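You operate a simulated robot arm through the tools that you are given. There is no shell and no other tool.

The job below is to be done with a simulated robot arm. You get a single attempt, and the scene is never put back.

JOB
Swap the empty bottle for the full one and fill the trough to the green band.
Fine: shut the valve before the swap and again at the end; the empty bottle stands on the drip plate. Set down upright: grey-band water bottle.

It is judged by the outcome, as a careful person would: the job done as asked, and still so three seconds after it is handed in. It fails if anything else is knocked over, pushed out of place, dropped, spilled or broken.

ROBOT AND FRAMES
A 6-joint arm with a two-finger gripper, fixed in place. Base frame: the origin is at the foot of the arm, x ahead of it, y to its left, z up; the work surface is at about z = 783. Lengths are in mm, angles in rad, forces in N, time in s.
With the tool pointing down near the work surface it reaches from about 100 to 700 mm from the base axis. Its first joint turns from -1.152 to 1.152 rad. Payload 2.45 kg.
The TCP is the grasp point between the finger pads, 30 mm short of the fingertips. In the tool frame z runs along the fingers and y along their closing line. Largest opening 106 mm; the body of the gripper starts 79 mm behind the TCP.
Orientation is that of the tool frame in the base frame, as a unit quaternion [x, y, z, w]. With the fingers straight down and closing along the base's y, the tool's x points along the base's -x, its y along +y and its z along -z.

CONTROLS
- The arm moves only by the tool nudge_tool. Its argument "targets" is a list of rows, each an object of numbers (a shift or turn left out is 0, a gripper value left out holds the last): "tx", "ty", "tz": the shift along the tool's x, y, z in cm; "ax", "ay", "az": the turn, a rotation vector about the tool's x, y, z in rad; "jaw": the finger opening in cm, from 0 to 10.6. In form: [{"tx": .., "ty": .., "tz": .., "ax": .., "ay": .., "az": .., "jaw": ..}, ...]. A call has 1 to 20 rows; each row is the pose to reach, as a shift and turn from the pose commanded when the call began, along the tool's axes at that moment. Each row takes 0.2 s and may step no farther than 50 mm and 0.15 rad from the row before; otherwise, or with a gripper value out of range, the whole call is refused. Where a pose cannot be reached the arm comes as near as it can. A force on the tool above 90 N (or 10 N above the force at the start of the call, whichever is more), or a blocked arm, ends the call early, and 0.2 s more pass. The fingers move at their own pace (about 153 mm/s each) and stop on an object; they squeeze with about 38 N. The grip force told is the motor's: it shows also when the fingers shut on nothing. Time passes only in rows, and 0.2 s behind the last, so rows that repeat a pose let the fingers close. The reply holds the time, the measured pose of the TCP, the force on the tool along the base axes, the opening and the grip force, in the units named above and with some noise, with the torque about the TCP (base axes, N m) and any sound that the robot's microphone picked up.
- Cameras (640 x 400 px; columns grow to the right, rows downward): "scene" is fixed at [57, 419.9, 1403.1]; the picture's right is [-0.69, -0.72, 0.00], its down [-0.48, 0.46, -0.75] and it looks along [0.54, -0.52, -0.66] (base axes); focal length 354 px, centre (320, 200). "wrist" rides on the gripper at [76, -2, -106] in the tool frame; the picture's right is [0.02, 1.00, 0.00], its down [-0.78, 0.02, -0.62] and it looks along [-0.62, 0.01, 0.78] (tool axes); focal length 247 px, centre (320, 200).
- get_image(camera): a new picture of that camera. The clock stands still meanwhile.
- locate(camera, pixels): for up to 12 pixels [column, row] of the newest picture of that camera ("zoom" is the newest enlarged one), the place [x, y, z] in the base frame of the surface seen there, good to about 2 mm, but the place of the scene camera against the robot may be out by one fixed shift of up to 12 mm in any direction. The clock stands still meanwhile.
- enlarge(camera, box): a new picture of the part [left, top, right, bottom] of that camera's present view, enlarged. The clock stands still meanwhile.
- sign_off(): hands the job in; it is judged then, once.

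Unless the task says otherwise, let go and move clear before handing in.

The tools are called after "Request:" as name(argument=value, ...) on one line, values as JSON. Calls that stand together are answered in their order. nudge_tool: Moves the arm, as the interface text tells. Its arguments: {"type":"object","properties":{"targets":{"type":"array","items":{"type":"object","properties":{"tx":{"type":"number"},"ty":{"type":"number"},"tz":{"type":"number"},"ax":{"type":"number"},"ay":{"type":"number"},"az":{"type":"number"},"jaw":{"type":"number"}}}}},"required":["targets"]} The other tools are called the same way: get_image (camera) takes a picture; locate (camera, pixels) gives the place of the surface under pixels of a picture; enlarge (camera, box) takes an enlarged picture of a part of a camera's view; sign_off () hands the job in.

At the start:

```text
clock: 0.0
position: [359.7, -59.0, 1043.5]
orientation: [0.0, 1.0, -0.001, 0.0]
force: [0.2, -0.1, 0.1]
ft_torque: [-0.01, 0.02, 0.0]
grip_width: 105.9
grip_force: 0.1
```

scene: 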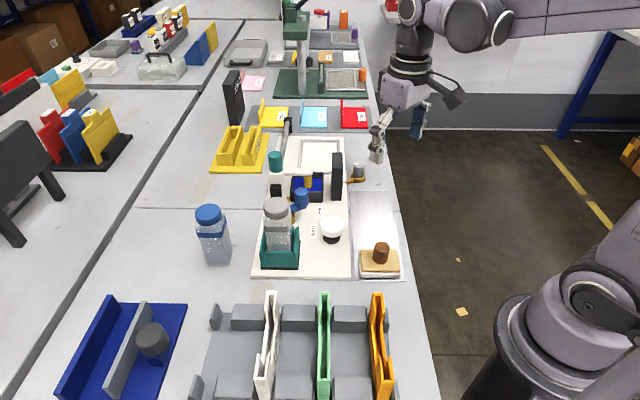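
wrist: 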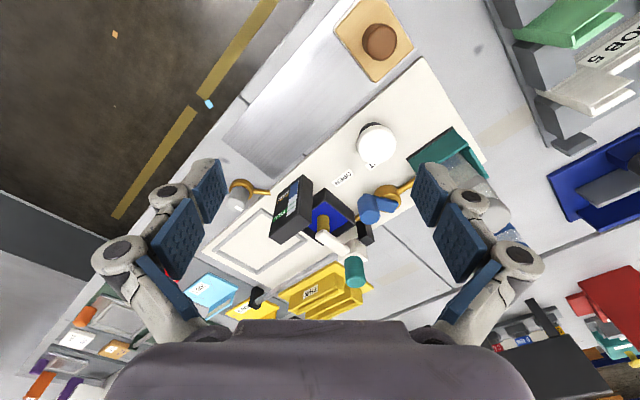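

The scene shows a grey-band bottle in a teal cradle near (278,225), a blue-band bottle near (212,235), and some valve/handle items near (300,195) and (357,172). I'll enlarge the work area to understand it.

Request:
enlarge(camera="scene", box=[180, 120, 420, 290])

Request:
enlarge(camera="wrist", box=[200, 60, 520, 320])

```text
2.35 times, centred on (300, 205) of scene
```

zoom: 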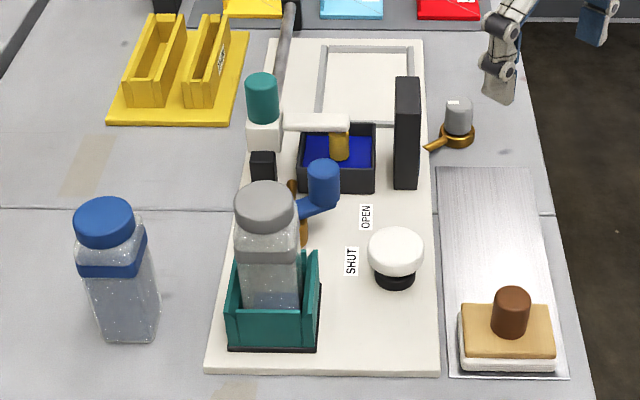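

```text
1.54 times, centred on (360, 190) of wrist
```

zoom: 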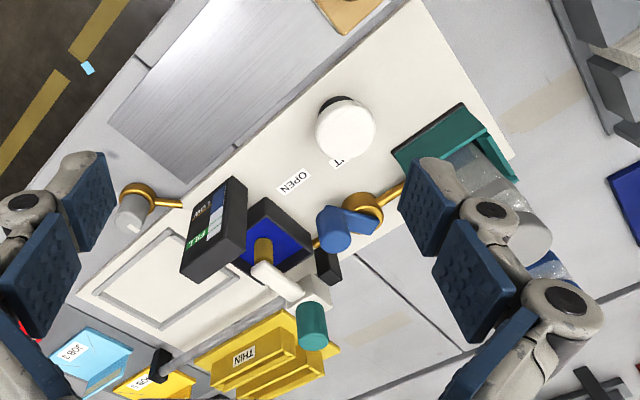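

The view suggests a cradle with the grey-band bottle, a blue valve lever with OPEN/SHUT labels, and a trough with a gauge panel. I'll zoom further in to read each part.

Request:
enlarge(camera="scene", box=[250, 140, 350, 210])

Request:
enlarge(camera="scene", box=[185, 190, 305, 285])

Request:
enlarge(camera="wrist", box=[260, 150, 420, 290])

Request:
enlarge(camera="scene", box=[320, 150, 420, 290])

```text
5.71 times, centred on (300, 175) of scene
```

zoom: 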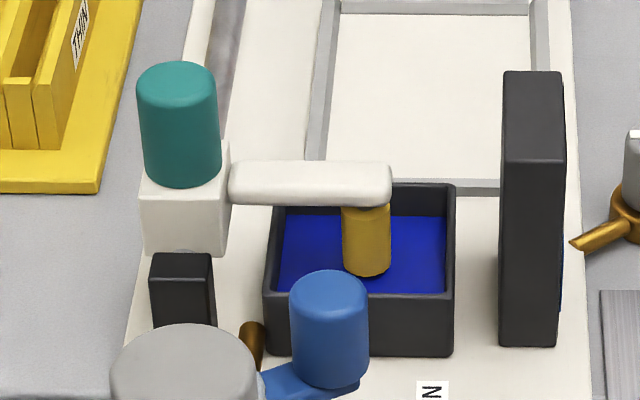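

```text
4.21 times, centred on (245, 238) of scene
```

zoom: 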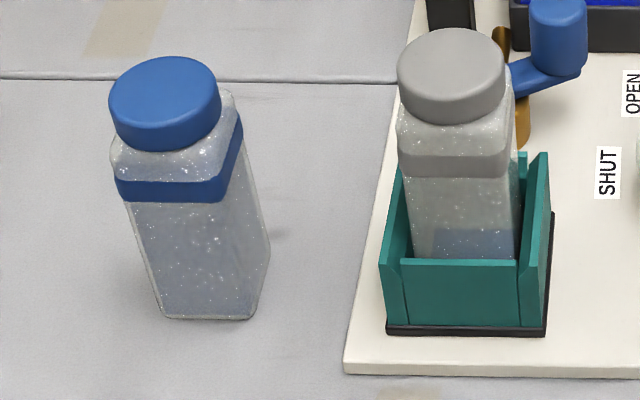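

```text
2.86 times, centred on (340, 220) of wrist
```

zoom: 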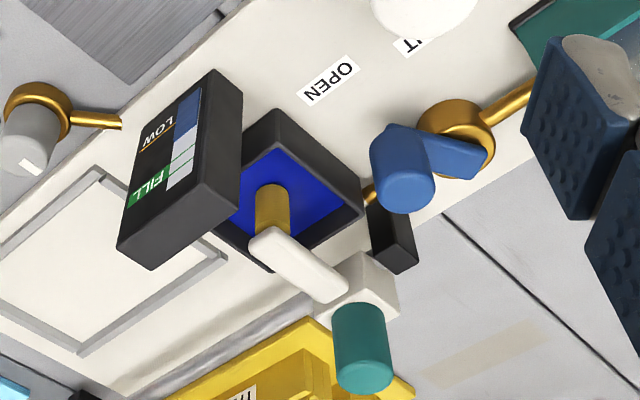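

```text
2.86 times, centred on (370, 220) of scene
```

zoom: 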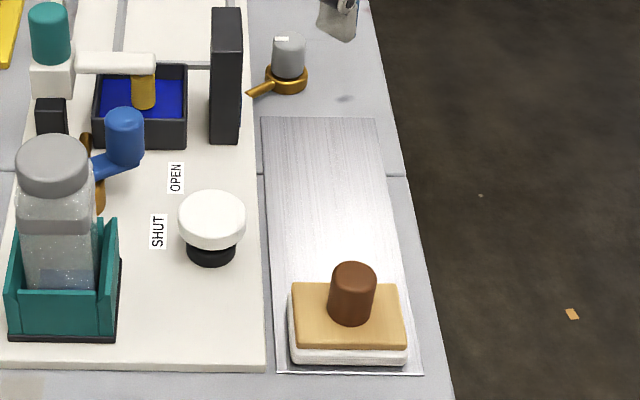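

The gauge panel shows LOW and FILL (green) marks on its face toward −y/robot side. I'll locate key points to get geometry, including the steel plate, the framed area, and the bottles.

Request:
get_image(camera="scene")

Request:
locate(camera="scene", pixels=[[208, 214], [216, 250], [277, 206], [301, 193], [320, 155], [303, 150], [369, 215], [355, 278], [381, 252], [331, 222], [275, 157], [311, 181]])

Request:
locate(camera="scene", pixels=[[264, 262], [297, 262], [336, 165], [358, 166], [240, 300], [350, 278], [256, 275], [292, 176], [296, 212], [305, 182], [318, 170], [270, 190]])

Request:
locate(camera="wrist", pixels=[[370, 208], [315, 140], [376, 145], [340, 178], [285, 210], [323, 222], [355, 270], [330, 235], [345, 195], [237, 195], [268, 225], [260, 265]])

```text
taken
```

scene: 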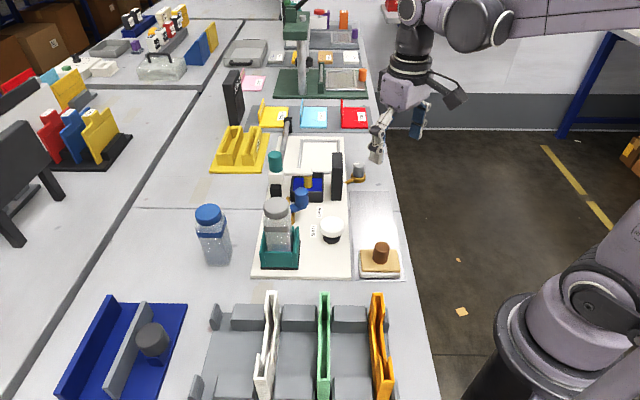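

```text
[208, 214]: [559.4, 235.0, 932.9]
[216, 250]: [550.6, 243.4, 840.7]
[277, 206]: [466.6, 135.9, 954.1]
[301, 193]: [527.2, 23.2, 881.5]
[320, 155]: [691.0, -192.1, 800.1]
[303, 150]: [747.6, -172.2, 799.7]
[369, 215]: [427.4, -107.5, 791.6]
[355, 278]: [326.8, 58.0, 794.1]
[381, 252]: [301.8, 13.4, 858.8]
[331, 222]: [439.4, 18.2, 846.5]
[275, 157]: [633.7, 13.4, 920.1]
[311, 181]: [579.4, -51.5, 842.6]
```

```text
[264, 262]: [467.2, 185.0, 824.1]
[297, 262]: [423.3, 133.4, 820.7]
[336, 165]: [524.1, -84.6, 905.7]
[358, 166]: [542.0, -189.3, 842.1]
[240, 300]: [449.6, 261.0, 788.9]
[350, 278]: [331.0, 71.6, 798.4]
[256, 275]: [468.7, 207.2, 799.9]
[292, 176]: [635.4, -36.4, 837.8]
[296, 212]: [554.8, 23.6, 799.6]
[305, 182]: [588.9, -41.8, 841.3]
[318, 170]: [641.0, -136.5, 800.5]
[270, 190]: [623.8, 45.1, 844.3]
```

```text
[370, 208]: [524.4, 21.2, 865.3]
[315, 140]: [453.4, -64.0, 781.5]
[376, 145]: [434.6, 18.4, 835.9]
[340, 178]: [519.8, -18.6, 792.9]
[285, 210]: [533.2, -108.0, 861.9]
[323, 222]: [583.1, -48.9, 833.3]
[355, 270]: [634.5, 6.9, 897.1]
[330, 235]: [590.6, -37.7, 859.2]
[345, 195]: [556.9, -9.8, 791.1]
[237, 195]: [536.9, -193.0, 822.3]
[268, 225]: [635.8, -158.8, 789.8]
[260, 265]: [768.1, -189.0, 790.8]
```

Scene-derived heights run ~8 mm above wrist-derived ones (board 800 vs 791), so I'll trust the wrist camera. I'll move toward the valve for a closer look at the lever and labels.

Request:
nudge_tool(targets=[{"tx": -1.0, "ty": 2.6, "tz": 1.5}, {"tx": -2.0, "ty": 5.2, "tz": 3.0}, {"tx": -3.0, "ty": 7.9, "tz": 4.5}, {"tx": -3.0, "ty": 7.9, "tz": 4.5}])

Request:
get_image(camera="wrist")

```text
clock: 1.0
position: [390.5, 20.5, 1000.5]
orientation: [0.001, 1.0, -0.001, 0.0]
force: [-0.1, 0.1, -0.2]
ft_torque: [0.02, -0.01, -0.01]
grip_width: 106.2
grip_force: 0.1
```

```text
taken
```

wrist: 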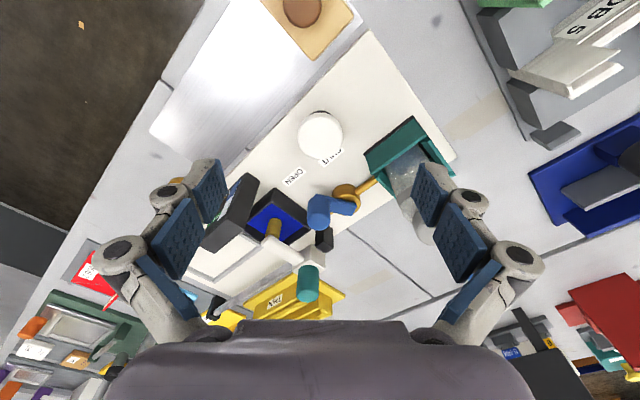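

The wrist view shows the valve near (345,195) with a blue lever knob at (318,212), and OPEN/SHUT labels at (293,176)/(332,156). I'll zoom into it.

Request:
enlarge(camera="wrist", box=[190, 100, 350, 300])

Request:
enlarge(camera="wrist", box=[280, 100, 440, 260])

```text
2.00 times, centred on (270, 200) of wrist
```

zoom: 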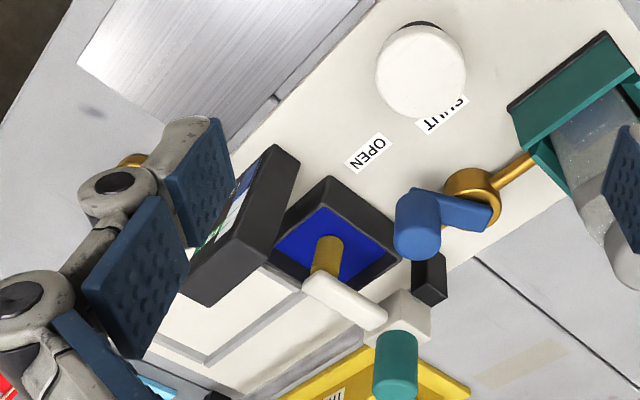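

```text
2.50 times, centred on (360, 180) of wrist
```

zoom: 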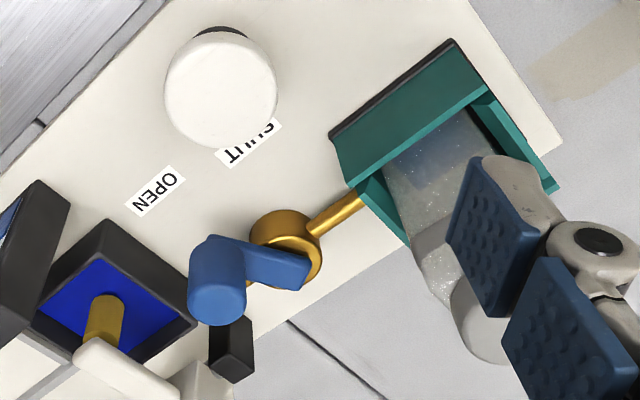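

Request:
locate(camera="zoom", pixels=[[275, 225], [315, 245], [292, 278], [217, 305], [222, 245], [155, 190], [250, 150], [340, 208], [220, 85], [125, 330], [108, 300], [230, 365]])

Request:
locate(camera="zoom", pixels=[[340, 145], [450, 50], [495, 95], [550, 190], [405, 240], [425, 175], [440, 250], [470, 310], [375, 190], [265, 260], [245, 265], [300, 255]])

```text
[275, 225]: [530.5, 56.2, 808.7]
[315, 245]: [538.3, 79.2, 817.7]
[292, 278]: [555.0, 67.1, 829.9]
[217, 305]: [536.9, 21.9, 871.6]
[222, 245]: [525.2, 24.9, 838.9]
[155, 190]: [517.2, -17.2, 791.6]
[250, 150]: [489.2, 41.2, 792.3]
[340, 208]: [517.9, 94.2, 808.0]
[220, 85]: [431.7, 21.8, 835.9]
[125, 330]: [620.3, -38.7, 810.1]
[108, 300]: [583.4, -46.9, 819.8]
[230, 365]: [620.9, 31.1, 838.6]
```

```text
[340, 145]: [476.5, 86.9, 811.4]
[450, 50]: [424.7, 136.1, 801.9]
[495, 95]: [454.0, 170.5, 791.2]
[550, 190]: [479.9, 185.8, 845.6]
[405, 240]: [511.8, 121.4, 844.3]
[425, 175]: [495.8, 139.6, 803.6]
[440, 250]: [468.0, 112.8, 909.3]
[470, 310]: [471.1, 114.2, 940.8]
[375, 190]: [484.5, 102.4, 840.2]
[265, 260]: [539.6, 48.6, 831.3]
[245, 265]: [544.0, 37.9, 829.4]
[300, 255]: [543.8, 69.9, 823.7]
```

The lever (pivot ≈(542,62), knob ≈(533,22)) sits between/near the OPEN label, with the pipe from cradle to trough. I'll move to view the cradle and grey bottle between the fingers.

Request:
nudge_tool(targets=[{"tx": 1.5, "ty": 4.0, "tz": 0}, {"tx": 3.0, "ty": 8.0, "tz": 0}, {"tx": 4.5, "ty": 12.0, "tz": 0}, {"tx": 4.5, "ty": 12.0, "tz": 0}])

Request:
get_image(camera="wrist")

Request:
enlarge(camera="wrist", box=[240, 100, 400, 260])

```text
clock: 2.0
position: [343.7, 140.9, 999.8]
orientation: [0.0, 1.0, 0.0, 0.001]
force: [0.4, 0.5, -0.2]
ft_torque: [0.0, 0.0, -0.01]
grip_width: 106.0
grip_force: 0.0
```

```text
taken
```

wrist: 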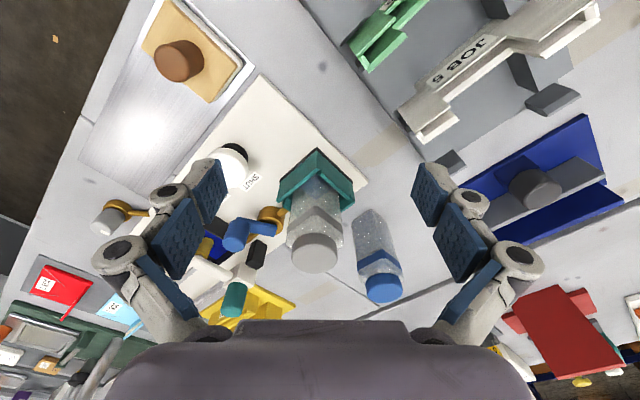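

```text
2.50 times, centred on (320, 180) of wrist
```

zoom: 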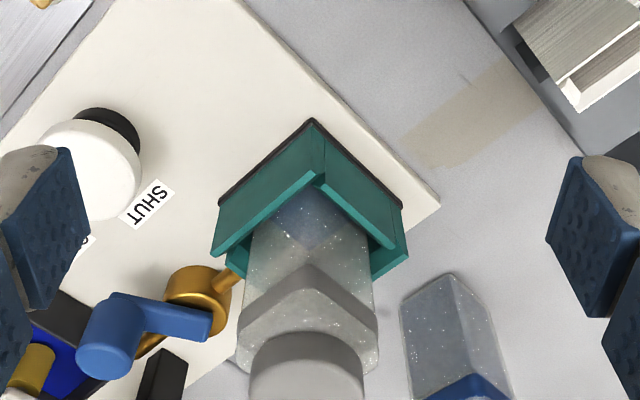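

The cradle and grey bottle are corner-on to the robot (rotated ~45°). I'll locate the band/cap corners on both bottles and the cradle rim for dimensions.

Request:
locate(camera="zoom", pixels=[[310, 268], [246, 300], [375, 318], [307, 300], [250, 240], [372, 220], [318, 178], [213, 250], [403, 255], [312, 122], [322, 185], [390, 245]])

Request:
locate(camera="zoom", pixels=[[307, 360], [255, 365], [358, 365], [307, 335], [452, 277], [404, 300], [492, 320], [455, 340], [470, 380], [440, 198], [240, 5], [60, 140]])

Request:
enlarge(camera="wrist", box=[270, 190, 430, 310])

```text
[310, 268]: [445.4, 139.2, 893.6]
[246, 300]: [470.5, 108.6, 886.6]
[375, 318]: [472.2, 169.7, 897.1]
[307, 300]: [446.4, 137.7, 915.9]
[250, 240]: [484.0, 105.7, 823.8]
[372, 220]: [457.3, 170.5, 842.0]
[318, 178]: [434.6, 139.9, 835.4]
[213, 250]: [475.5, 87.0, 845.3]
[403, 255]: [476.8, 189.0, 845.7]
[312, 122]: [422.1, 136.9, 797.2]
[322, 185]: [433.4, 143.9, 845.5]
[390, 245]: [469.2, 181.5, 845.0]
```

```text
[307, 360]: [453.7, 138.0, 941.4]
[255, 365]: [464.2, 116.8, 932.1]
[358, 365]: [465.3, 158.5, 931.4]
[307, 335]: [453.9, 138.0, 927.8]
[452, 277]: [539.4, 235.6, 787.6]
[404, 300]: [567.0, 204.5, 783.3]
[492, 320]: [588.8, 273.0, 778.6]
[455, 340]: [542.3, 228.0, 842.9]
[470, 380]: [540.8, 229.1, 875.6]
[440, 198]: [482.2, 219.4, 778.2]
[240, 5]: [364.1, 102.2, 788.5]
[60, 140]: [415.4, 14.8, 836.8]
```

```text
3.33 times, centred on (350, 250) of wrist
```

zoom: 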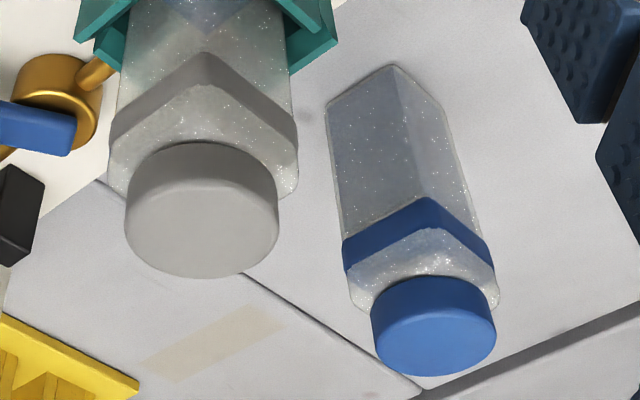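

Request:
locate(camera="zoom", pixels=[[425, 207], [347, 250], [490, 260], [433, 280], [376, 310], [492, 320], [434, 335], [390, 70], [340, 200], [460, 170], [435, 355], [330, 110]])

Request:
nudge_tool(targets=[{"tx": -2.5, "ty": 3.5, "tz": 0}, {"tx": -5.0, "ty": 7.0, "tz": 0}, {"tx": -7.5, "ty": 9.5, "tz": 0}, {"tx": -7.5, "ty": 9.5, "tz": 0}])

Request:
get_image(camera="wrist")

Request:
enlarge(camera="wrist", box=[240, 120, 400, 280])

```text
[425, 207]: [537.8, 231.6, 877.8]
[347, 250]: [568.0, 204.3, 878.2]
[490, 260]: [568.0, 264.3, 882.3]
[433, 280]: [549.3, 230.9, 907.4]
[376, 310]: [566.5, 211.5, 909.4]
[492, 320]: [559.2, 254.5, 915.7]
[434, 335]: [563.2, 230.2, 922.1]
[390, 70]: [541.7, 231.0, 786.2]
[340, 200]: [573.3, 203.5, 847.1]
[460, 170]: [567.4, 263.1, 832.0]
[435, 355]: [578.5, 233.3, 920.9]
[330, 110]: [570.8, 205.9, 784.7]
```

```text
clock: 3.0
position: [420.3, 235.1, 999.2]
orientation: [0.001, 1.0, 0.0, 0.0]
force: [-0.3, -0.4, -0.5]
ft_torque: [0.0, 0.03, -0.01]
grip_width: 106.0
grip_force: 0.0
```

```text
taken
```

wrist: 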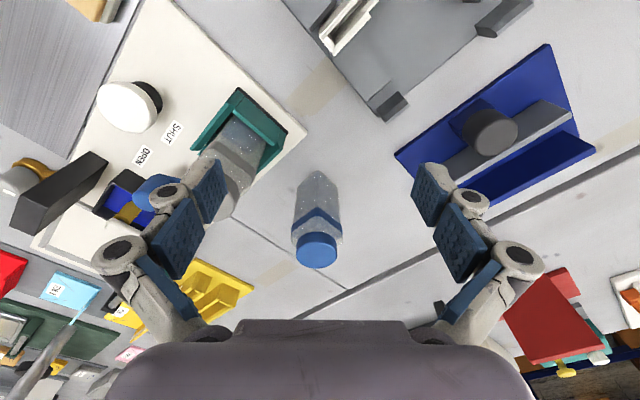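

```text
2.50 times, centred on (320, 200) of wrist
```

zoom: 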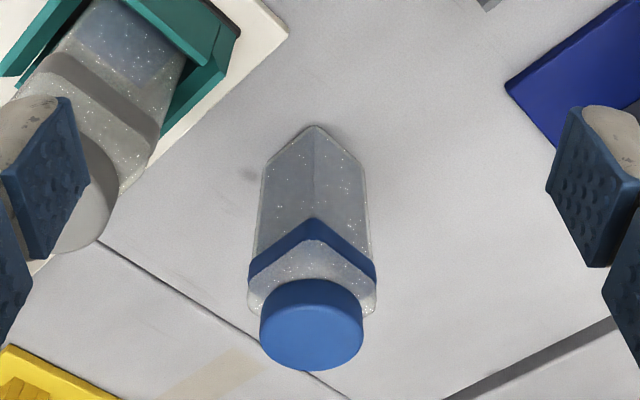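

Request:
locate(camera="zoom", pixels=[[314, 130], [314, 222], [250, 268], [375, 275], [312, 284], [262, 315], [361, 315], [311, 320], [311, 355], [263, 165], [365, 175], [312, 250]])

Request:
locate(camera="wrist", pixels=[[317, 172], [317, 209], [294, 227], [341, 229], [316, 235], [297, 246], [336, 246], [316, 250], [316, 262], [300, 225], [330, 220], [317, 225]])

```text
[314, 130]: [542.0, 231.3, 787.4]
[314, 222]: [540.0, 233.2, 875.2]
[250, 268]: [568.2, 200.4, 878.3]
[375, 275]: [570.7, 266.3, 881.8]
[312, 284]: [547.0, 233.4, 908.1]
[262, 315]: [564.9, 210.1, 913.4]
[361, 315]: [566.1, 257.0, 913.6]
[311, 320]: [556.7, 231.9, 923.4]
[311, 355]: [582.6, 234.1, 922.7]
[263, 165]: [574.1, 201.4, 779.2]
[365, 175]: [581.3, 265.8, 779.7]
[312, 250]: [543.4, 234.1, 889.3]
```

```text
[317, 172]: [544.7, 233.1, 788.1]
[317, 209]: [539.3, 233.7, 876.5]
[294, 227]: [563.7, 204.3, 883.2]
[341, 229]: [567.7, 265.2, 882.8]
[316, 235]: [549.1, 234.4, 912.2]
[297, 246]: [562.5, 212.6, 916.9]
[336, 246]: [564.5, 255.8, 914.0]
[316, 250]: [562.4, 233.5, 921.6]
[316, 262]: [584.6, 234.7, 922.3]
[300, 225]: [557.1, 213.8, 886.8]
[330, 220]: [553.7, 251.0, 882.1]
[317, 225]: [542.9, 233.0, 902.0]
```

Blue (full) bottle is centred about (570,234), base on the table, yaw ~45°, cap top z≈922; the docked grey one is centred about (475,138.5), cap top z≈941. Next I'll go to the right side to read the gauge face and the steel plate.

Request:
nudge_tool(targets=[{"tx": 2.0, "ty": -4.5, "tz": -0.5}, {"tx": 4.0, "ty": -9.0, "tz": -0.5}, {"tx": 6.0, "ty": -13.5, "tz": -0.5}, {"tx": 6.0, "ty": -18.0, "tz": -0.5}, {"tx": 6.0, "ty": -22.5, "tz": -0.5}, {"tx": 6.0, "ty": -27.0, "tz": -0.5}, {"tx": 6.0, "ty": -31.5, "tz": -0.5}, {"tx": 6.0, "ty": -36.0, "tz": -0.5}, {"tx": 6.0, "ty": -38.5, "tz": -0.5}, {"tx": 6.0, "ty": -38.5, "tz": -0.5}])

Request:
get_image(camera="wrist")

Request:
enlarge(camera="wrist", box=[280, 120, 400, 240])

```text
clock: 5.2
position: [362.7, -153.2, 1004.4]
orientation: [0.0, 1.0, 0.0, 0.0]
force: [0.6, -0.4, -0.8]
ft_torque: [0.0, -0.01, -0.01]
grip_width: 106.2
grip_force: 0.1
```

```text
taken
```

wrist: 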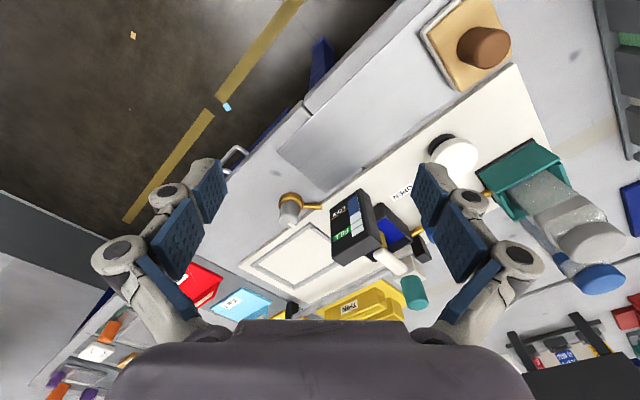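

```text
3.33 times, centred on (340, 180) of wrist
```

zoom: 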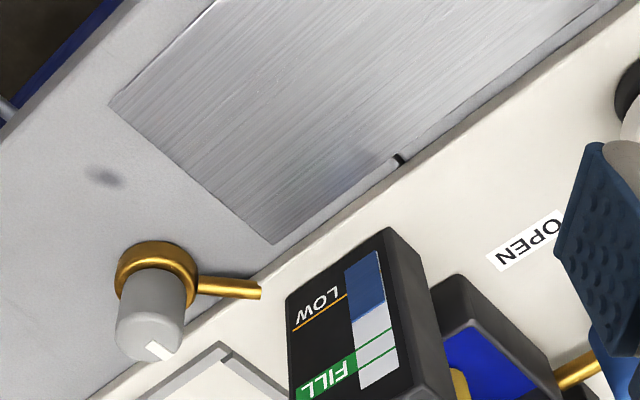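

The gauge face is readable at (350,215): blue bar sits just above LOW, below the FILL (green) band. I'll zoom for detail and locate the steel plate's edges.

Request:
enlarge(camera="wrist", box=[320, 180, 400, 270])

Request:
locate(camera="wrist", pixels=[[278, 154], [330, 195], [365, 168], [400, 130], [440, 92], [350, 130], [330, 150], [395, 80], [362, 110], [425, 45], [455, 95], [380, 5]])

```text
4.44 times, centred on (360, 225) of wrist
```

zoom: 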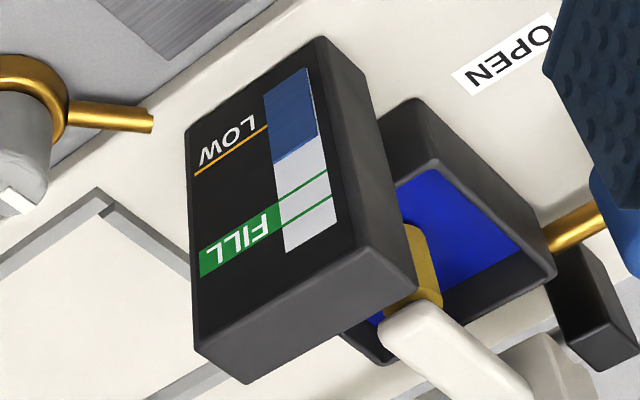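

```text
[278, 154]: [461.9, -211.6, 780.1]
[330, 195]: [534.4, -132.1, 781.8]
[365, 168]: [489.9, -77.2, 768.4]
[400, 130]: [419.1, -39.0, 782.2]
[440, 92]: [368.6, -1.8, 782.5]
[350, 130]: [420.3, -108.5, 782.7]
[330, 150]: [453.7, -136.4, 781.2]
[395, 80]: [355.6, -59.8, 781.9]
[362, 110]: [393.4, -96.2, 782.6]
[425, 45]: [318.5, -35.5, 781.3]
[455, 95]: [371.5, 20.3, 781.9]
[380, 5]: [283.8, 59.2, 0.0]
```

The gauge bar: blue top ≈43% of bar, FILL band ≈67–80%. The steel plate spans from its far edge (462,-212)–(534,-132) toward the sponge, with free space at about (422,-106). Next, a close look at the valve lever.

Request:
nudge_tool(targets=[{"tx": -1.2, "ty": 4.4, "tz": 0.5}, {"tx": -2.4, "ty": 8.8, "tz": 1.0}, {"tx": -3.6, "ty": 13.2, "tz": 1.5}, {"tx": -4.8, "ty": 17.3, "tz": 2.4}, {"tx": -4.8, "ty": 17.3, "tz": 2.4}])

Request:
enlarge(camera="wrist", box=[250, 110, 430, 230])

Request:
get_image(camera="wrist")

```text
clock: 6.4
position: [406.7, 21.6, 980.4]
orientation: [-0.001, 1.0, 0.0, 0.001]
force: [-0.5, 0.0, 0.6]
ft_torque: [-0.03, -0.02, 0.01]
grip_width: 106.0
grip_force: 0.1
```

```text
3.33 times, centred on (340, 170) of wrist
```

zoom: 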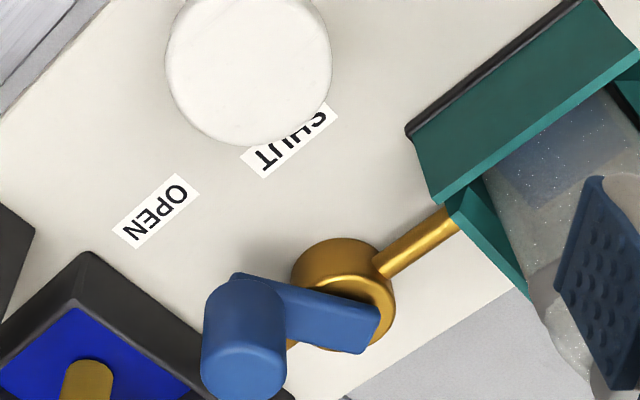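

```text
taken
```

wrist: 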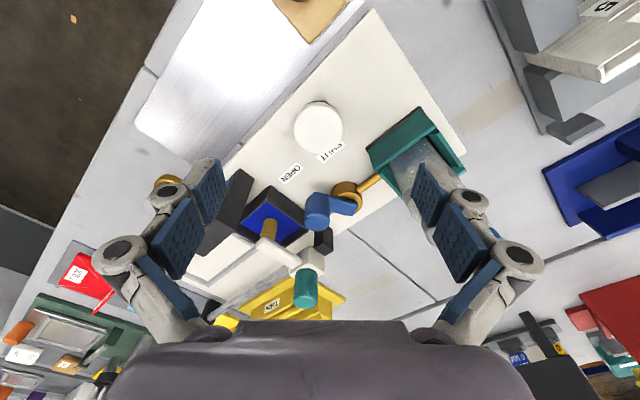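

Request:
locate(camera="zoom", pixels=[[345, 243], [294, 275], [392, 285], [374, 315], [355, 348], [300, 305], [330, 315], [245, 372], [210, 370], [282, 370], [245, 350], [240, 300]])

Request:
locate(camera="zoom", pixels=[[157, 212], [285, 140], [415, 245], [285, 345], [210, 285], [245, 392], [362, 300], [340, 340], [320, 290], [235, 276], [345, 265], [380, 325]])

```text
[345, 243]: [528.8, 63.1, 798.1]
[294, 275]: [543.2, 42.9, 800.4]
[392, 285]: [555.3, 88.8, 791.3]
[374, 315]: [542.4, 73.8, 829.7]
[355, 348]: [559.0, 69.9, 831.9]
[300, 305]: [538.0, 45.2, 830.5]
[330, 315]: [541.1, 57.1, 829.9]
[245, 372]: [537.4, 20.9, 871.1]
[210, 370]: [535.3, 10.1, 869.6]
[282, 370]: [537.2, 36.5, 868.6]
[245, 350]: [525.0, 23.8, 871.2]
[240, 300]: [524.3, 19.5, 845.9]
```

```text
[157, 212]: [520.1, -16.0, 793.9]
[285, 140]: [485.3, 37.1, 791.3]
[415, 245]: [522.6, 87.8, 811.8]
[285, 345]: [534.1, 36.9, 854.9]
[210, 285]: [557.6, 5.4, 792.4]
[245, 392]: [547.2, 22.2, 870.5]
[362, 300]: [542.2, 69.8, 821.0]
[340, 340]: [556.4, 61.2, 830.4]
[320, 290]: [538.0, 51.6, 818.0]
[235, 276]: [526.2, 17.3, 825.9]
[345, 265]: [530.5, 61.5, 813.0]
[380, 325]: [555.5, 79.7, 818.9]
```

The lever pivots around ≈(549,63); knob centre ≈(536.5,22.5), top z 871, pointing at OPEN (−108°); SHUT is at about −159°, i.e. knob near (509.5,48). I'll move above the knob with the hand yawed 45° so the fingers straddle it tangentially, jaw partly closed.

Request:
nudge_tool(targets=[{"tx": -2.2, "ty": 0.0, "tz": 0.6, "az": -0.131, "jaw": 5.0}, {"tx": -4.4, "ty": 0.0, "tz": 1.2, "az": -0.262, "jaw": 5.0}, {"tx": -6.6, "ty": 0.0, "tz": 1.8, "az": -0.393}, {"tx": -8.8, "ty": 0.05, "tz": 2.4, "az": -0.524}, {"tx": -11.0, "ty": 0.1, "tz": 3.0, "az": -0.655}, {"tx": -12.98, "ty": 0.1, "tz": 4.0, "az": -0.785}, {"tx": -12.98, "ty": 0.1, "tz": 4.0, "az": -0.785}])

Request:
get_image(camera="wrist")

Request:
get_image(camera="scene")

```text
clock: 8.0
position: [537.1, 25.1, 939.0]
orientation: [-0.383, 0.924, 0.001, 0.0]
force: [-1.4, 0.2, -0.2]
ft_torque: [-0.01, 0.01, 0.01]
grip_width: 50.0
grip_force: 0.0
```

```text
taken
```

wrist: 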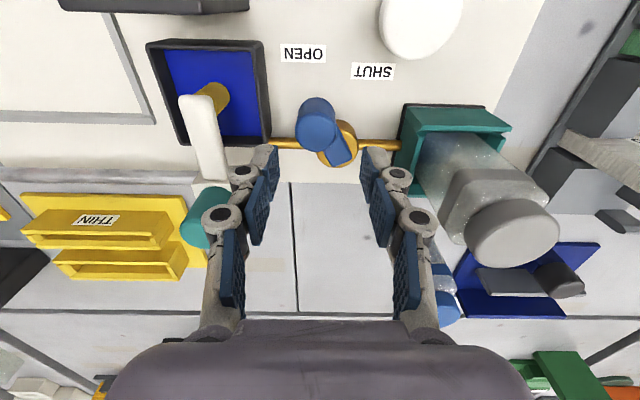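

```text
taken
```

scene: 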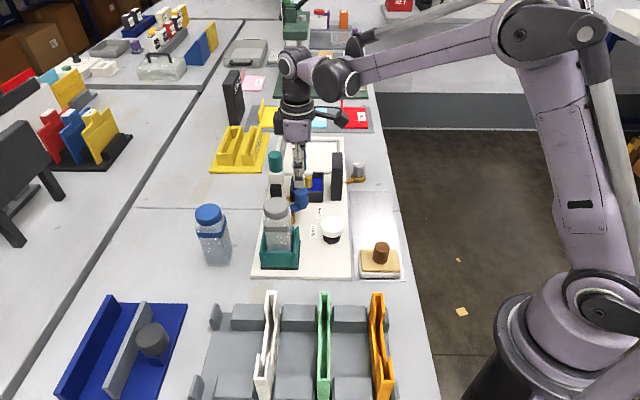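

The hand is yawed 45° above the valve; the knob shows at (317,118) between the fingers but slightly up-image. I'll zoom and locate knob and pivot accurately from here.

Request:
enlarge(camera="wrist", box=[240, 30, 440, 190])

Request:
locate(camera="wrist", pixels=[[316, 103], [300, 110], [333, 110], [318, 115], [318, 98], [318, 145], [340, 125], [357, 145], [330, 165], [345, 150], [340, 165], [354, 155]])

```text
2.50 times, centred on (340, 110) of wrist
```

zoom: 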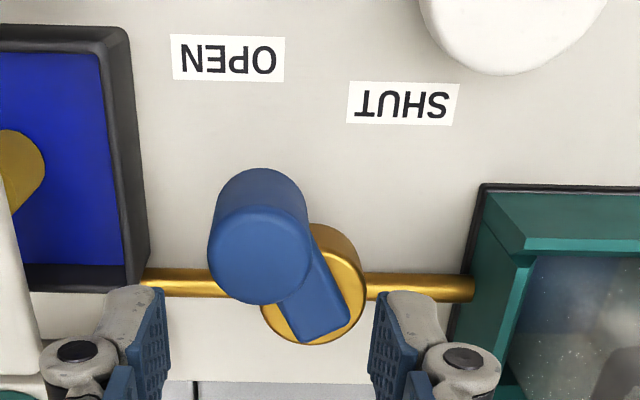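

```text
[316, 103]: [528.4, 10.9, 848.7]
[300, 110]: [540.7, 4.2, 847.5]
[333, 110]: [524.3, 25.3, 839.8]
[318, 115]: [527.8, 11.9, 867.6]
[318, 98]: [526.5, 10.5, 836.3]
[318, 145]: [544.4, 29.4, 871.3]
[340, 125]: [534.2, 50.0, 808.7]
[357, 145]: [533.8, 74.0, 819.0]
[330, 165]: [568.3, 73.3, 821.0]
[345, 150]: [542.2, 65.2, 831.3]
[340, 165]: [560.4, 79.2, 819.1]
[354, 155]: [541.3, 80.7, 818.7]
```

The knob's top centre is at wrist pixel (316,135), ~3 mm off the TCP axis, and its diameter is ~30 mm. I'll shift 3 mm, descend to straddle it, and narrow the jaw into a loose cage.

Request:
nudge_tool(targets=[{"tx": 0, "ty": -0.3, "tz": 2.0, "jaw": 5.0}, {"tx": 0, "ty": -0.3, "tz": 4.0}, {"tx": 0, "ty": -0.3, "tz": 6.2}, {"tx": 0, "ty": -0.3, "tz": 6.2, "jaw": 3.7}, {"tx": 0, "ty": -0.3, "tz": 6.2, "jaw": 3.7}])

Request:
get_image(camera="wrist")

Request:
enlarge(camera="scene", box=[240, 140, 360, 240])

```text
clock: 9.2
position: [538.5, 21.5, 877.4]
orientation: [-0.382, 0.924, 0.001, 0.001]
force: [0.2, 0.0, -0.2]
ft_torque: [0.0, 0.02, 0.0]
grip_width: 37.3
grip_force: 0.1
```

```text
taken
```

wrist: 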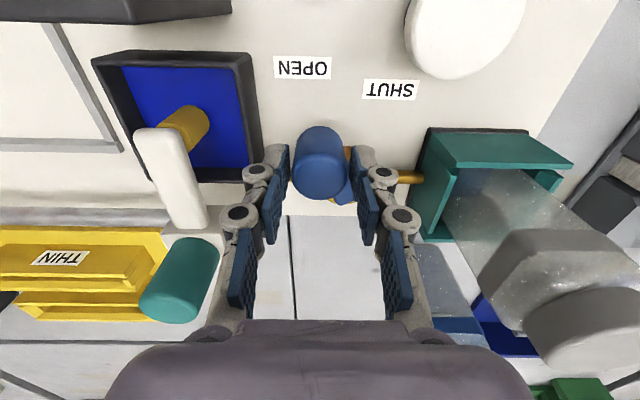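

```text
4.00 times, centred on (300, 190) of scene
```

zoom: 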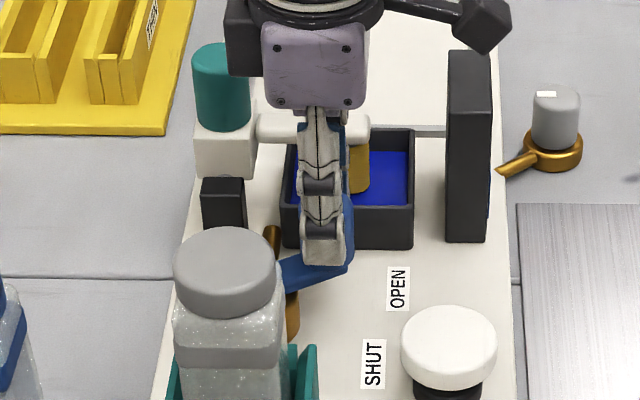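

The knob (319,170) is caged between the pads. I'll swing it along the arc about (550,63) toward SHUT, in two stages.

Request:
nudge_tool(targets=[{"tx": 0.3, "ty": 0.65}, {"tx": 0.49, "ty": 1.38}, {"tx": 0.55, "ty": 2.12}, {"tx": 0.49, "ty": 2.86}, {"tx": 0.49, "ty": 2.86}])

Request:
get_image(camera="wrist")

```text
clock: 10.4
position: [516.2, 38.2, 877.8]
orientation: [-0.382, 0.924, 0.0, 0.0]
force: [0.2, -1.0, 0.2]
ft_torque: [0.0, -0.01, -0.03]
grip_width: 37.6
grip_force: 0.7
```

```text
taken
```

wrist: 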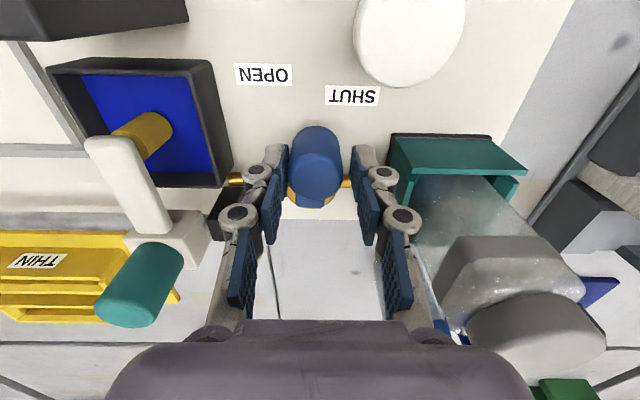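

The lever follows smoothly with almost no force. I'll continue to about −163°, allowing for the cage slack.

Request:
nudge_tool(targets=[{"tx": -0.19, "ty": 0.73}, {"tx": -0.34, "ty": 1.08}, {"tx": -0.45, "ty": 1.28}, {"tx": -0.45, "ty": 1.28}])

Request:
get_image(camera="wrist")

Request:
enlarge(camera="wrist", box=[220, 60, 420, 220])

```text
clock: 11.4
position: [510.1, 51.0, 878.0]
orientation: [-0.383, 0.924, 0.0, 0.0]
force: [0.3, -0.4, 0.5]
ft_torque: [-0.04, -0.04, 0.01]
grip_width: 37.5
grip_force: 0.0
```

```text
taken
```

wrist: 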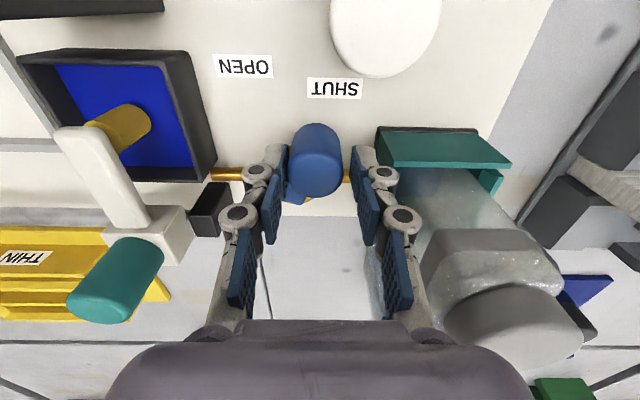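

```text
2.50 times, centred on (320, 140) of wrist
```

zoom: 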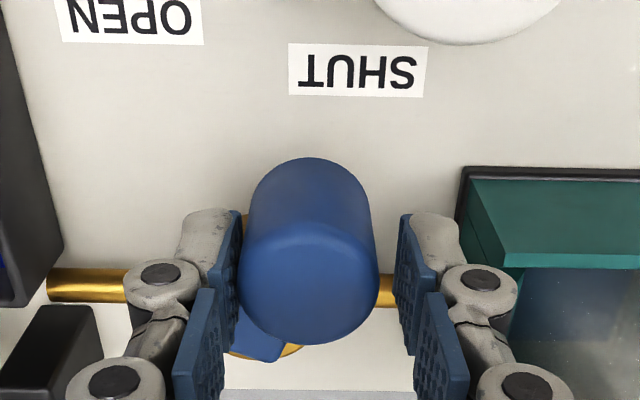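

The knob points at the SHUT label now (estimated −159°). I'll nudge ~4 mm more to feel for an end stop.

Request:
nudge_tool(targets=[{"tx": -0.1, "ty": 0.17}, {"tx": -0.18, "ty": 0.33}, {"tx": -0.18, "ty": 0.33}])

Request:
get_image(camera="wrist")

```text
clock: 12.2
position: [510.0, 53.8, 877.1]
orientation: [-0.383, 0.924, 0.0, 0.0]
force: [1.5, -0.4, -0.2]
ft_torque: [-0.02, 0.01, 0.01]
grip_width: 37.4
grip_force: 0.6
```

```text
taken
```

wrist: 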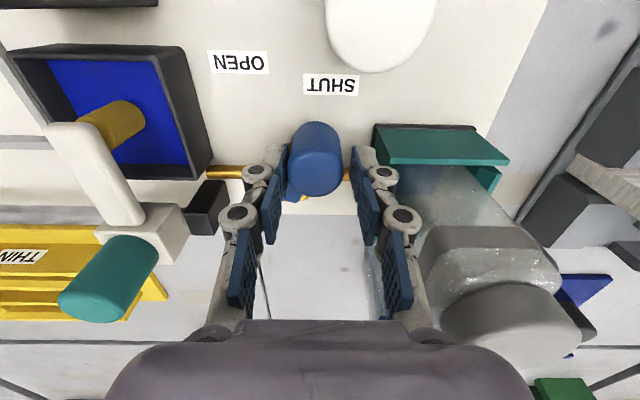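

Request:
nudge_tool(targets=[{"tx": -0.08, "ty": 0.15}, {"tx": -0.16, "ty": 0.3}, {"tx": -0.16, "ty": 0.3}])

Request:
enlarge(camera="wrist", box=[220, 60, 420, 220])

```text
clock: 13.0
position: [508.0, 58.1, 877.2]
orientation: [-0.382, 0.924, 0.0, 0.0]
force: [0.0, -0.2, 0.8]
ft_torque: [-0.04, 0.0, -0.01]
grip_width: 37.6
grip_force: 0.6
```

```text
2.50 times, centred on (320, 140) of wrist
```

zoom: 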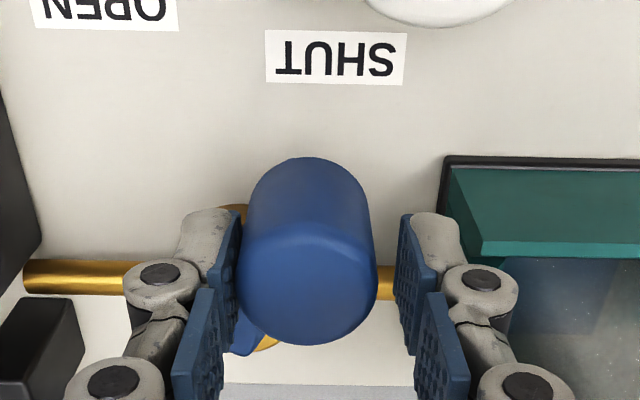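

Still no stop; the lever is now slightly past the SHUT label direction (≈−170°). I'll try a little further to see if there is a hard stop close by.

Request:
nudge_tool(targets=[{"tx": -0.14, "ty": 0.21}, {"tx": -0.28, "ty": 0.42}, {"tx": -0.28, "ty": 0.42}])

Request:
enlarge(camera="wrist", box=[220, 60, 420, 220])

```text
clock: 13.8
position: [507.5, 62.0, 878.5]
orientation: [-0.383, 0.924, 0.0, 0.0]
force: [-0.6, -0.9, -0.9]
ft_torque: [-0.03, 0.02, -0.01]
grip_width: 37.4
grip_force: 0.5
```

```text
2.50 times, centred on (320, 140) of wrist
```

zoom: 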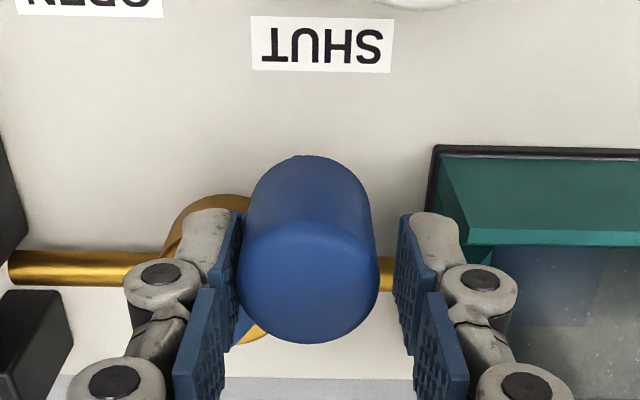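

Request:
nudge_tool(targets=[{"tx": 0, "ty": 0, "tz": -0.5}, {"tx": -0.3, "ty": 0.3, "tz": -0.5}, {"tx": -0.61, "ty": 0.59, "tz": -0.5}, {"tx": -0.61, "ty": 0.59, "tz": -0.5}])

Request:
enlarge(camera="wrist", box=[220, 60, 420, 220])

```text
clock: 14.8
position: [507.6, 71.4, 883.0]
orientation: [-0.383, 0.924, -0.002, 0.0]
force: [1.1, -5.6, 0.9]
ft_torque: [-0.16, -0.04, -0.05]
grip_width: 40.8
grip_force: 2.2
```

```text
2.50 times, centred on (320, 140) of wrist
```

zoom: 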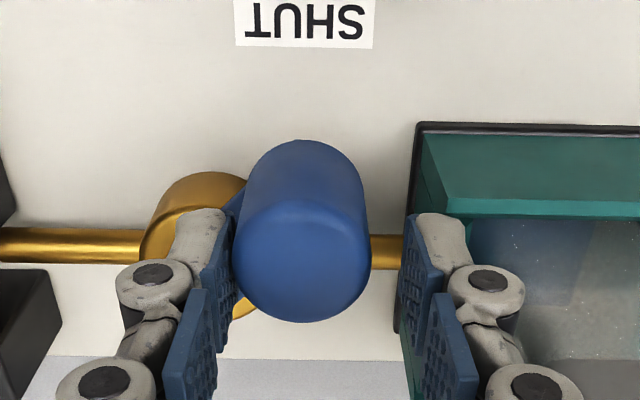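

A reaction of ~5.6 N and the left finger pushed outward shows the lever has met its end stop past the SHUT label. I'll relieve, open slightly, and lift straight up to inspect.

Request:
nudge_tool(targets=[{"tx": 0, "ty": -0.4, "tz": 0, "jaw": 4.2}, {"tx": 0, "ty": -0.4, "tz": 0, "jaw": 4.8}, {"tx": 0, "ty": -0.4, "tz": -2.5, "jaw": 4.8}, {"tx": 0, "ty": -0.4, "tz": -5.0}, {"tx": 0, "ty": -0.4, "tz": -7.5}, {"tx": 0, "ty": -0.4, "tz": -7.5}])

Request:
get_image(camera="wrist")

Request:
enlarge(camera="wrist", box=[220, 40, 420, 200])

Request:
enlarge(camera="scene", box=[240, 140, 360, 240])

```text
clock: 16.2
position: [510.3, 67.4, 959.1]
orientation: [-0.382, 0.924, 0.001, -0.001]
force: [0.4, 0.4, 0.1]
ft_torque: [-0.02, -0.02, -0.01]
grip_width: 48.0
grip_force: 0.0
```

```text
taken
```

wrist: 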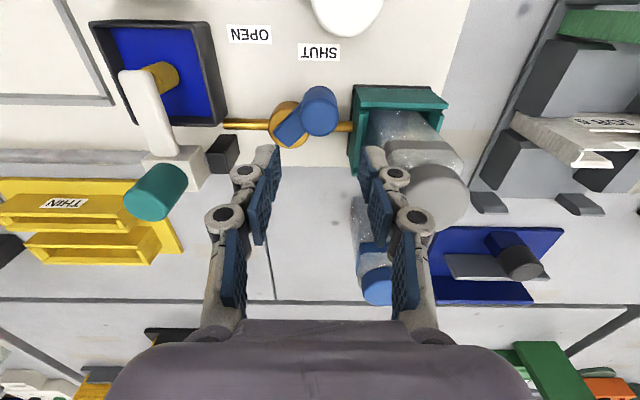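

```text
2.50 times, centred on (320, 120) of wrist
```

zoom: 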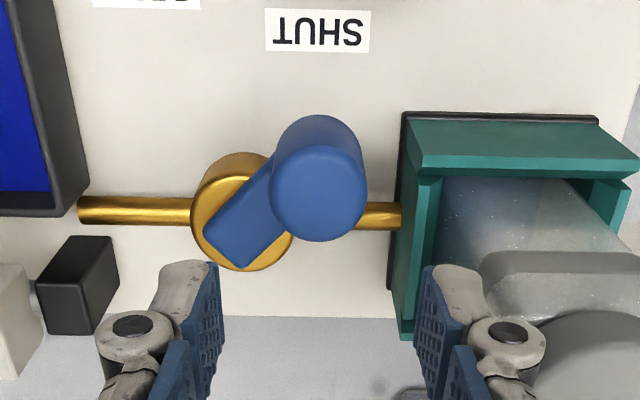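

```text
4.00 times, centred on (300, 190) of scene
```

zoom: 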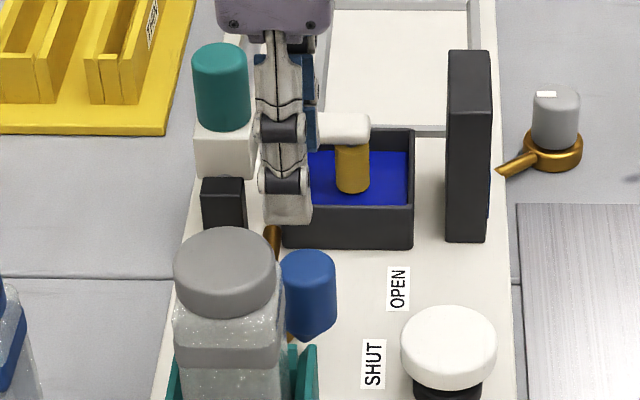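

The lever now points ~45° toward the cradle side, hard against its SHUT stop; the valve is shut. Next I'll rise and move above the grey bottle (≈(475,138.5)) with jaw at 7 cm to check alignment.

Request:
nudge_tool(targets=[{"tx": 0, "ty": 0, "tz": -3.5}, {"tx": -0.8, "ty": 2.5, "tz": -4.0, "jaw": 7.4}, {"tx": -1.7, "ty": 5.0, "tz": -4.0, "jaw": 7.4}, {"tx": -2.53, "ty": 7.52, "tz": -4.0}, {"tx": -2.53, "ty": 7.52, "tz": -4.0}])

Request:
get_image(camera="wrist")

Request:
enlarge(camera="wrist", box=[240, 60, 400, 200])

```text
clock: 17.4
position: [476.2, 139.4, 998.9]
orientation: [-0.382, 0.924, 0.0, 0.001]
force: [-0.1, -0.7, -0.3]
ft_torque: [0.01, 0.03, 0.0]
grip_width: 74.1
grip_force: 0.1
```

```text
taken
```

wrist: 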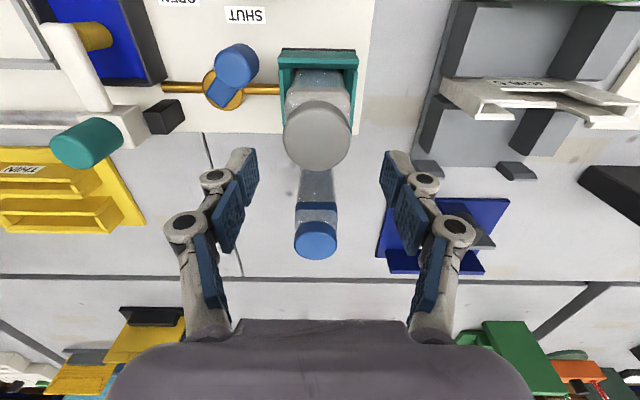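

```text
2.86 times, centred on (320, 130) of wrist
```

zoom: 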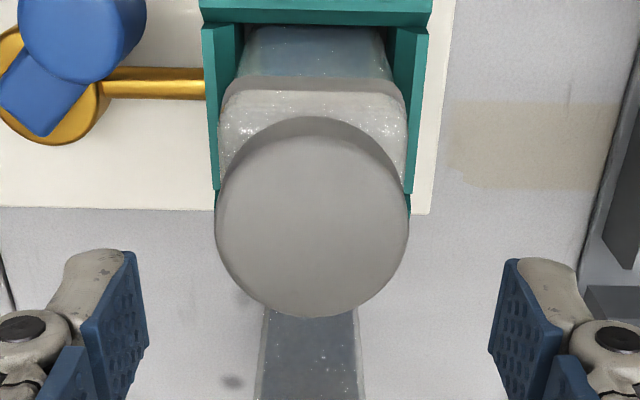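

Request:
locate(camera="zoom", pixels=[[219, 225], [405, 225], [312, 230], [312, 310], [312, 145], [225, 110], [402, 110], [235, 25], [396, 30], [210, 40], [425, 40], [315, 85]])

```text
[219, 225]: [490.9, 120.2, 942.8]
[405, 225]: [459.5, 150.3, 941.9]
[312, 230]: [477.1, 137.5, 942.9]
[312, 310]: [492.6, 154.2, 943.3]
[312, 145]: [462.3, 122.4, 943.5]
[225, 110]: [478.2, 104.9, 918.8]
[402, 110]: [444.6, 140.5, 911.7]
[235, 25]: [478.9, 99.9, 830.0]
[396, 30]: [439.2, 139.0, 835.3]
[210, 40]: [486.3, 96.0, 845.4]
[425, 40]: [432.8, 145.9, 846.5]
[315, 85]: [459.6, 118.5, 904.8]
```

The cap centre is about (477,137.5), ~2 mm to the left of the TCP; the bottle is ~49 mm wide and walls top out at z 845. I'll descend to TCP z≈885 with the jaw at 7 cm and then close on the body.

Request:
nudge_tool(targets=[{"tx": 0.05, "ty": -0.18, "tz": 3.0, "jaw": 7.2}, {"tx": 0.05, "ty": -0.18, "tz": 6.0}, {"tx": 0.05, "ty": -0.18, "tz": 9.0}, {"tx": 0.05, "ty": -0.18, "tz": 11.3}, {"tx": 0.05, "ty": -0.18, "tz": 11.3}])

Request:
get_image(camera="wrist")

Request:
enlarge(camera="scene", box=[200, 140, 360, 290])

```text
clock: 18.6
position: [477.8, 136.0, 884.6]
orientation: [-0.382, 0.924, 0.0, 0.0]
force: [0.1, 1.0, -0.3]
ft_torque: [0.01, 0.01, 0.01]
grip_width: 72.0
grip_force: 0.0
```

```text
taken
```

wrist: 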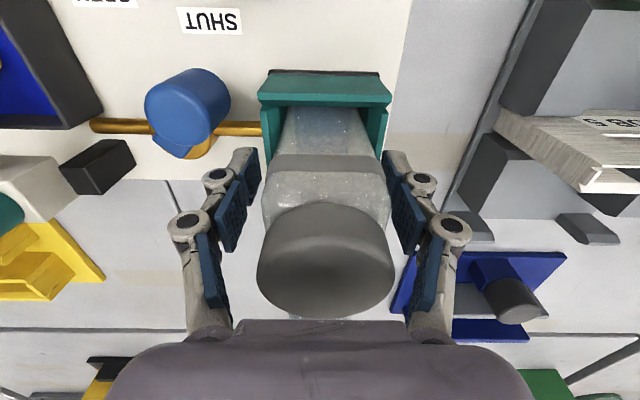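

```text
2.67 times, centred on (280, 215) of scene
```

zoom: 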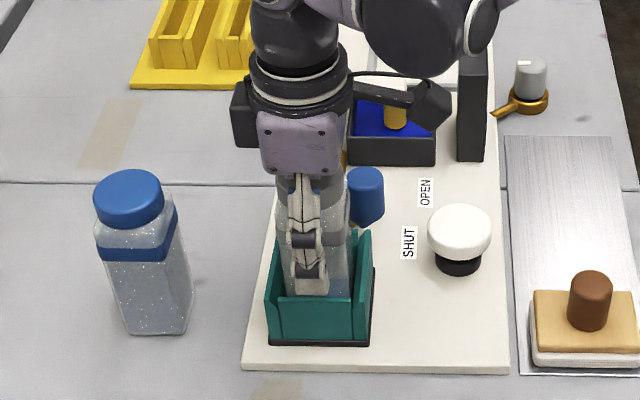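

The bottle body (cols 265–390) sits between the pads, slightly right of centre. I'll shift 1.5 mm and close on the body.

Request:
nudge_tool(targets=[{"tx": 0.0, "ty": 0.15, "tz": 0, "jaw": 6.2}, {"tx": 0.0, "ty": 0.15, "tz": 0, "jaw": 5.4}, {"tx": 0.0, "ty": 0.15, "tz": 0, "jaw": 4.0}, {"tx": 0.0, "ty": 0.15, "tz": 0, "jaw": 4.0}, {"tx": 0.0, "ty": 0.15, "tz": 0, "jaw": 4.0}])

Request:
get_image(camera="wrist")

```text
clock: 19.8
position: [475.6, 137.2, 885.8]
orientation: [-0.382, 0.924, 0.0, 0.0]
force: [0.2, 0.3, 2.0]
ft_torque: [0.02, 0.01, 0.01]
grip_width: 49.0
grip_force: 38.3
```

```text
taken
```

wrist: 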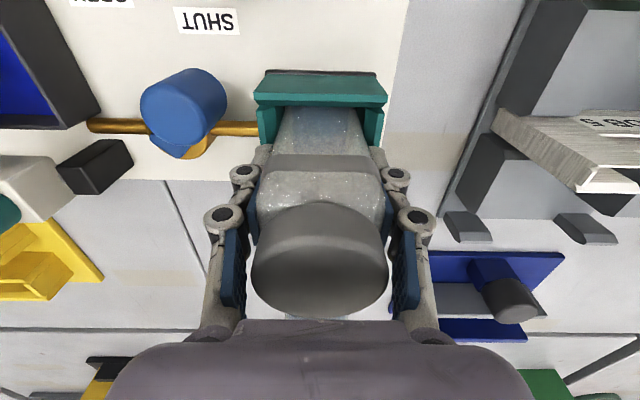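

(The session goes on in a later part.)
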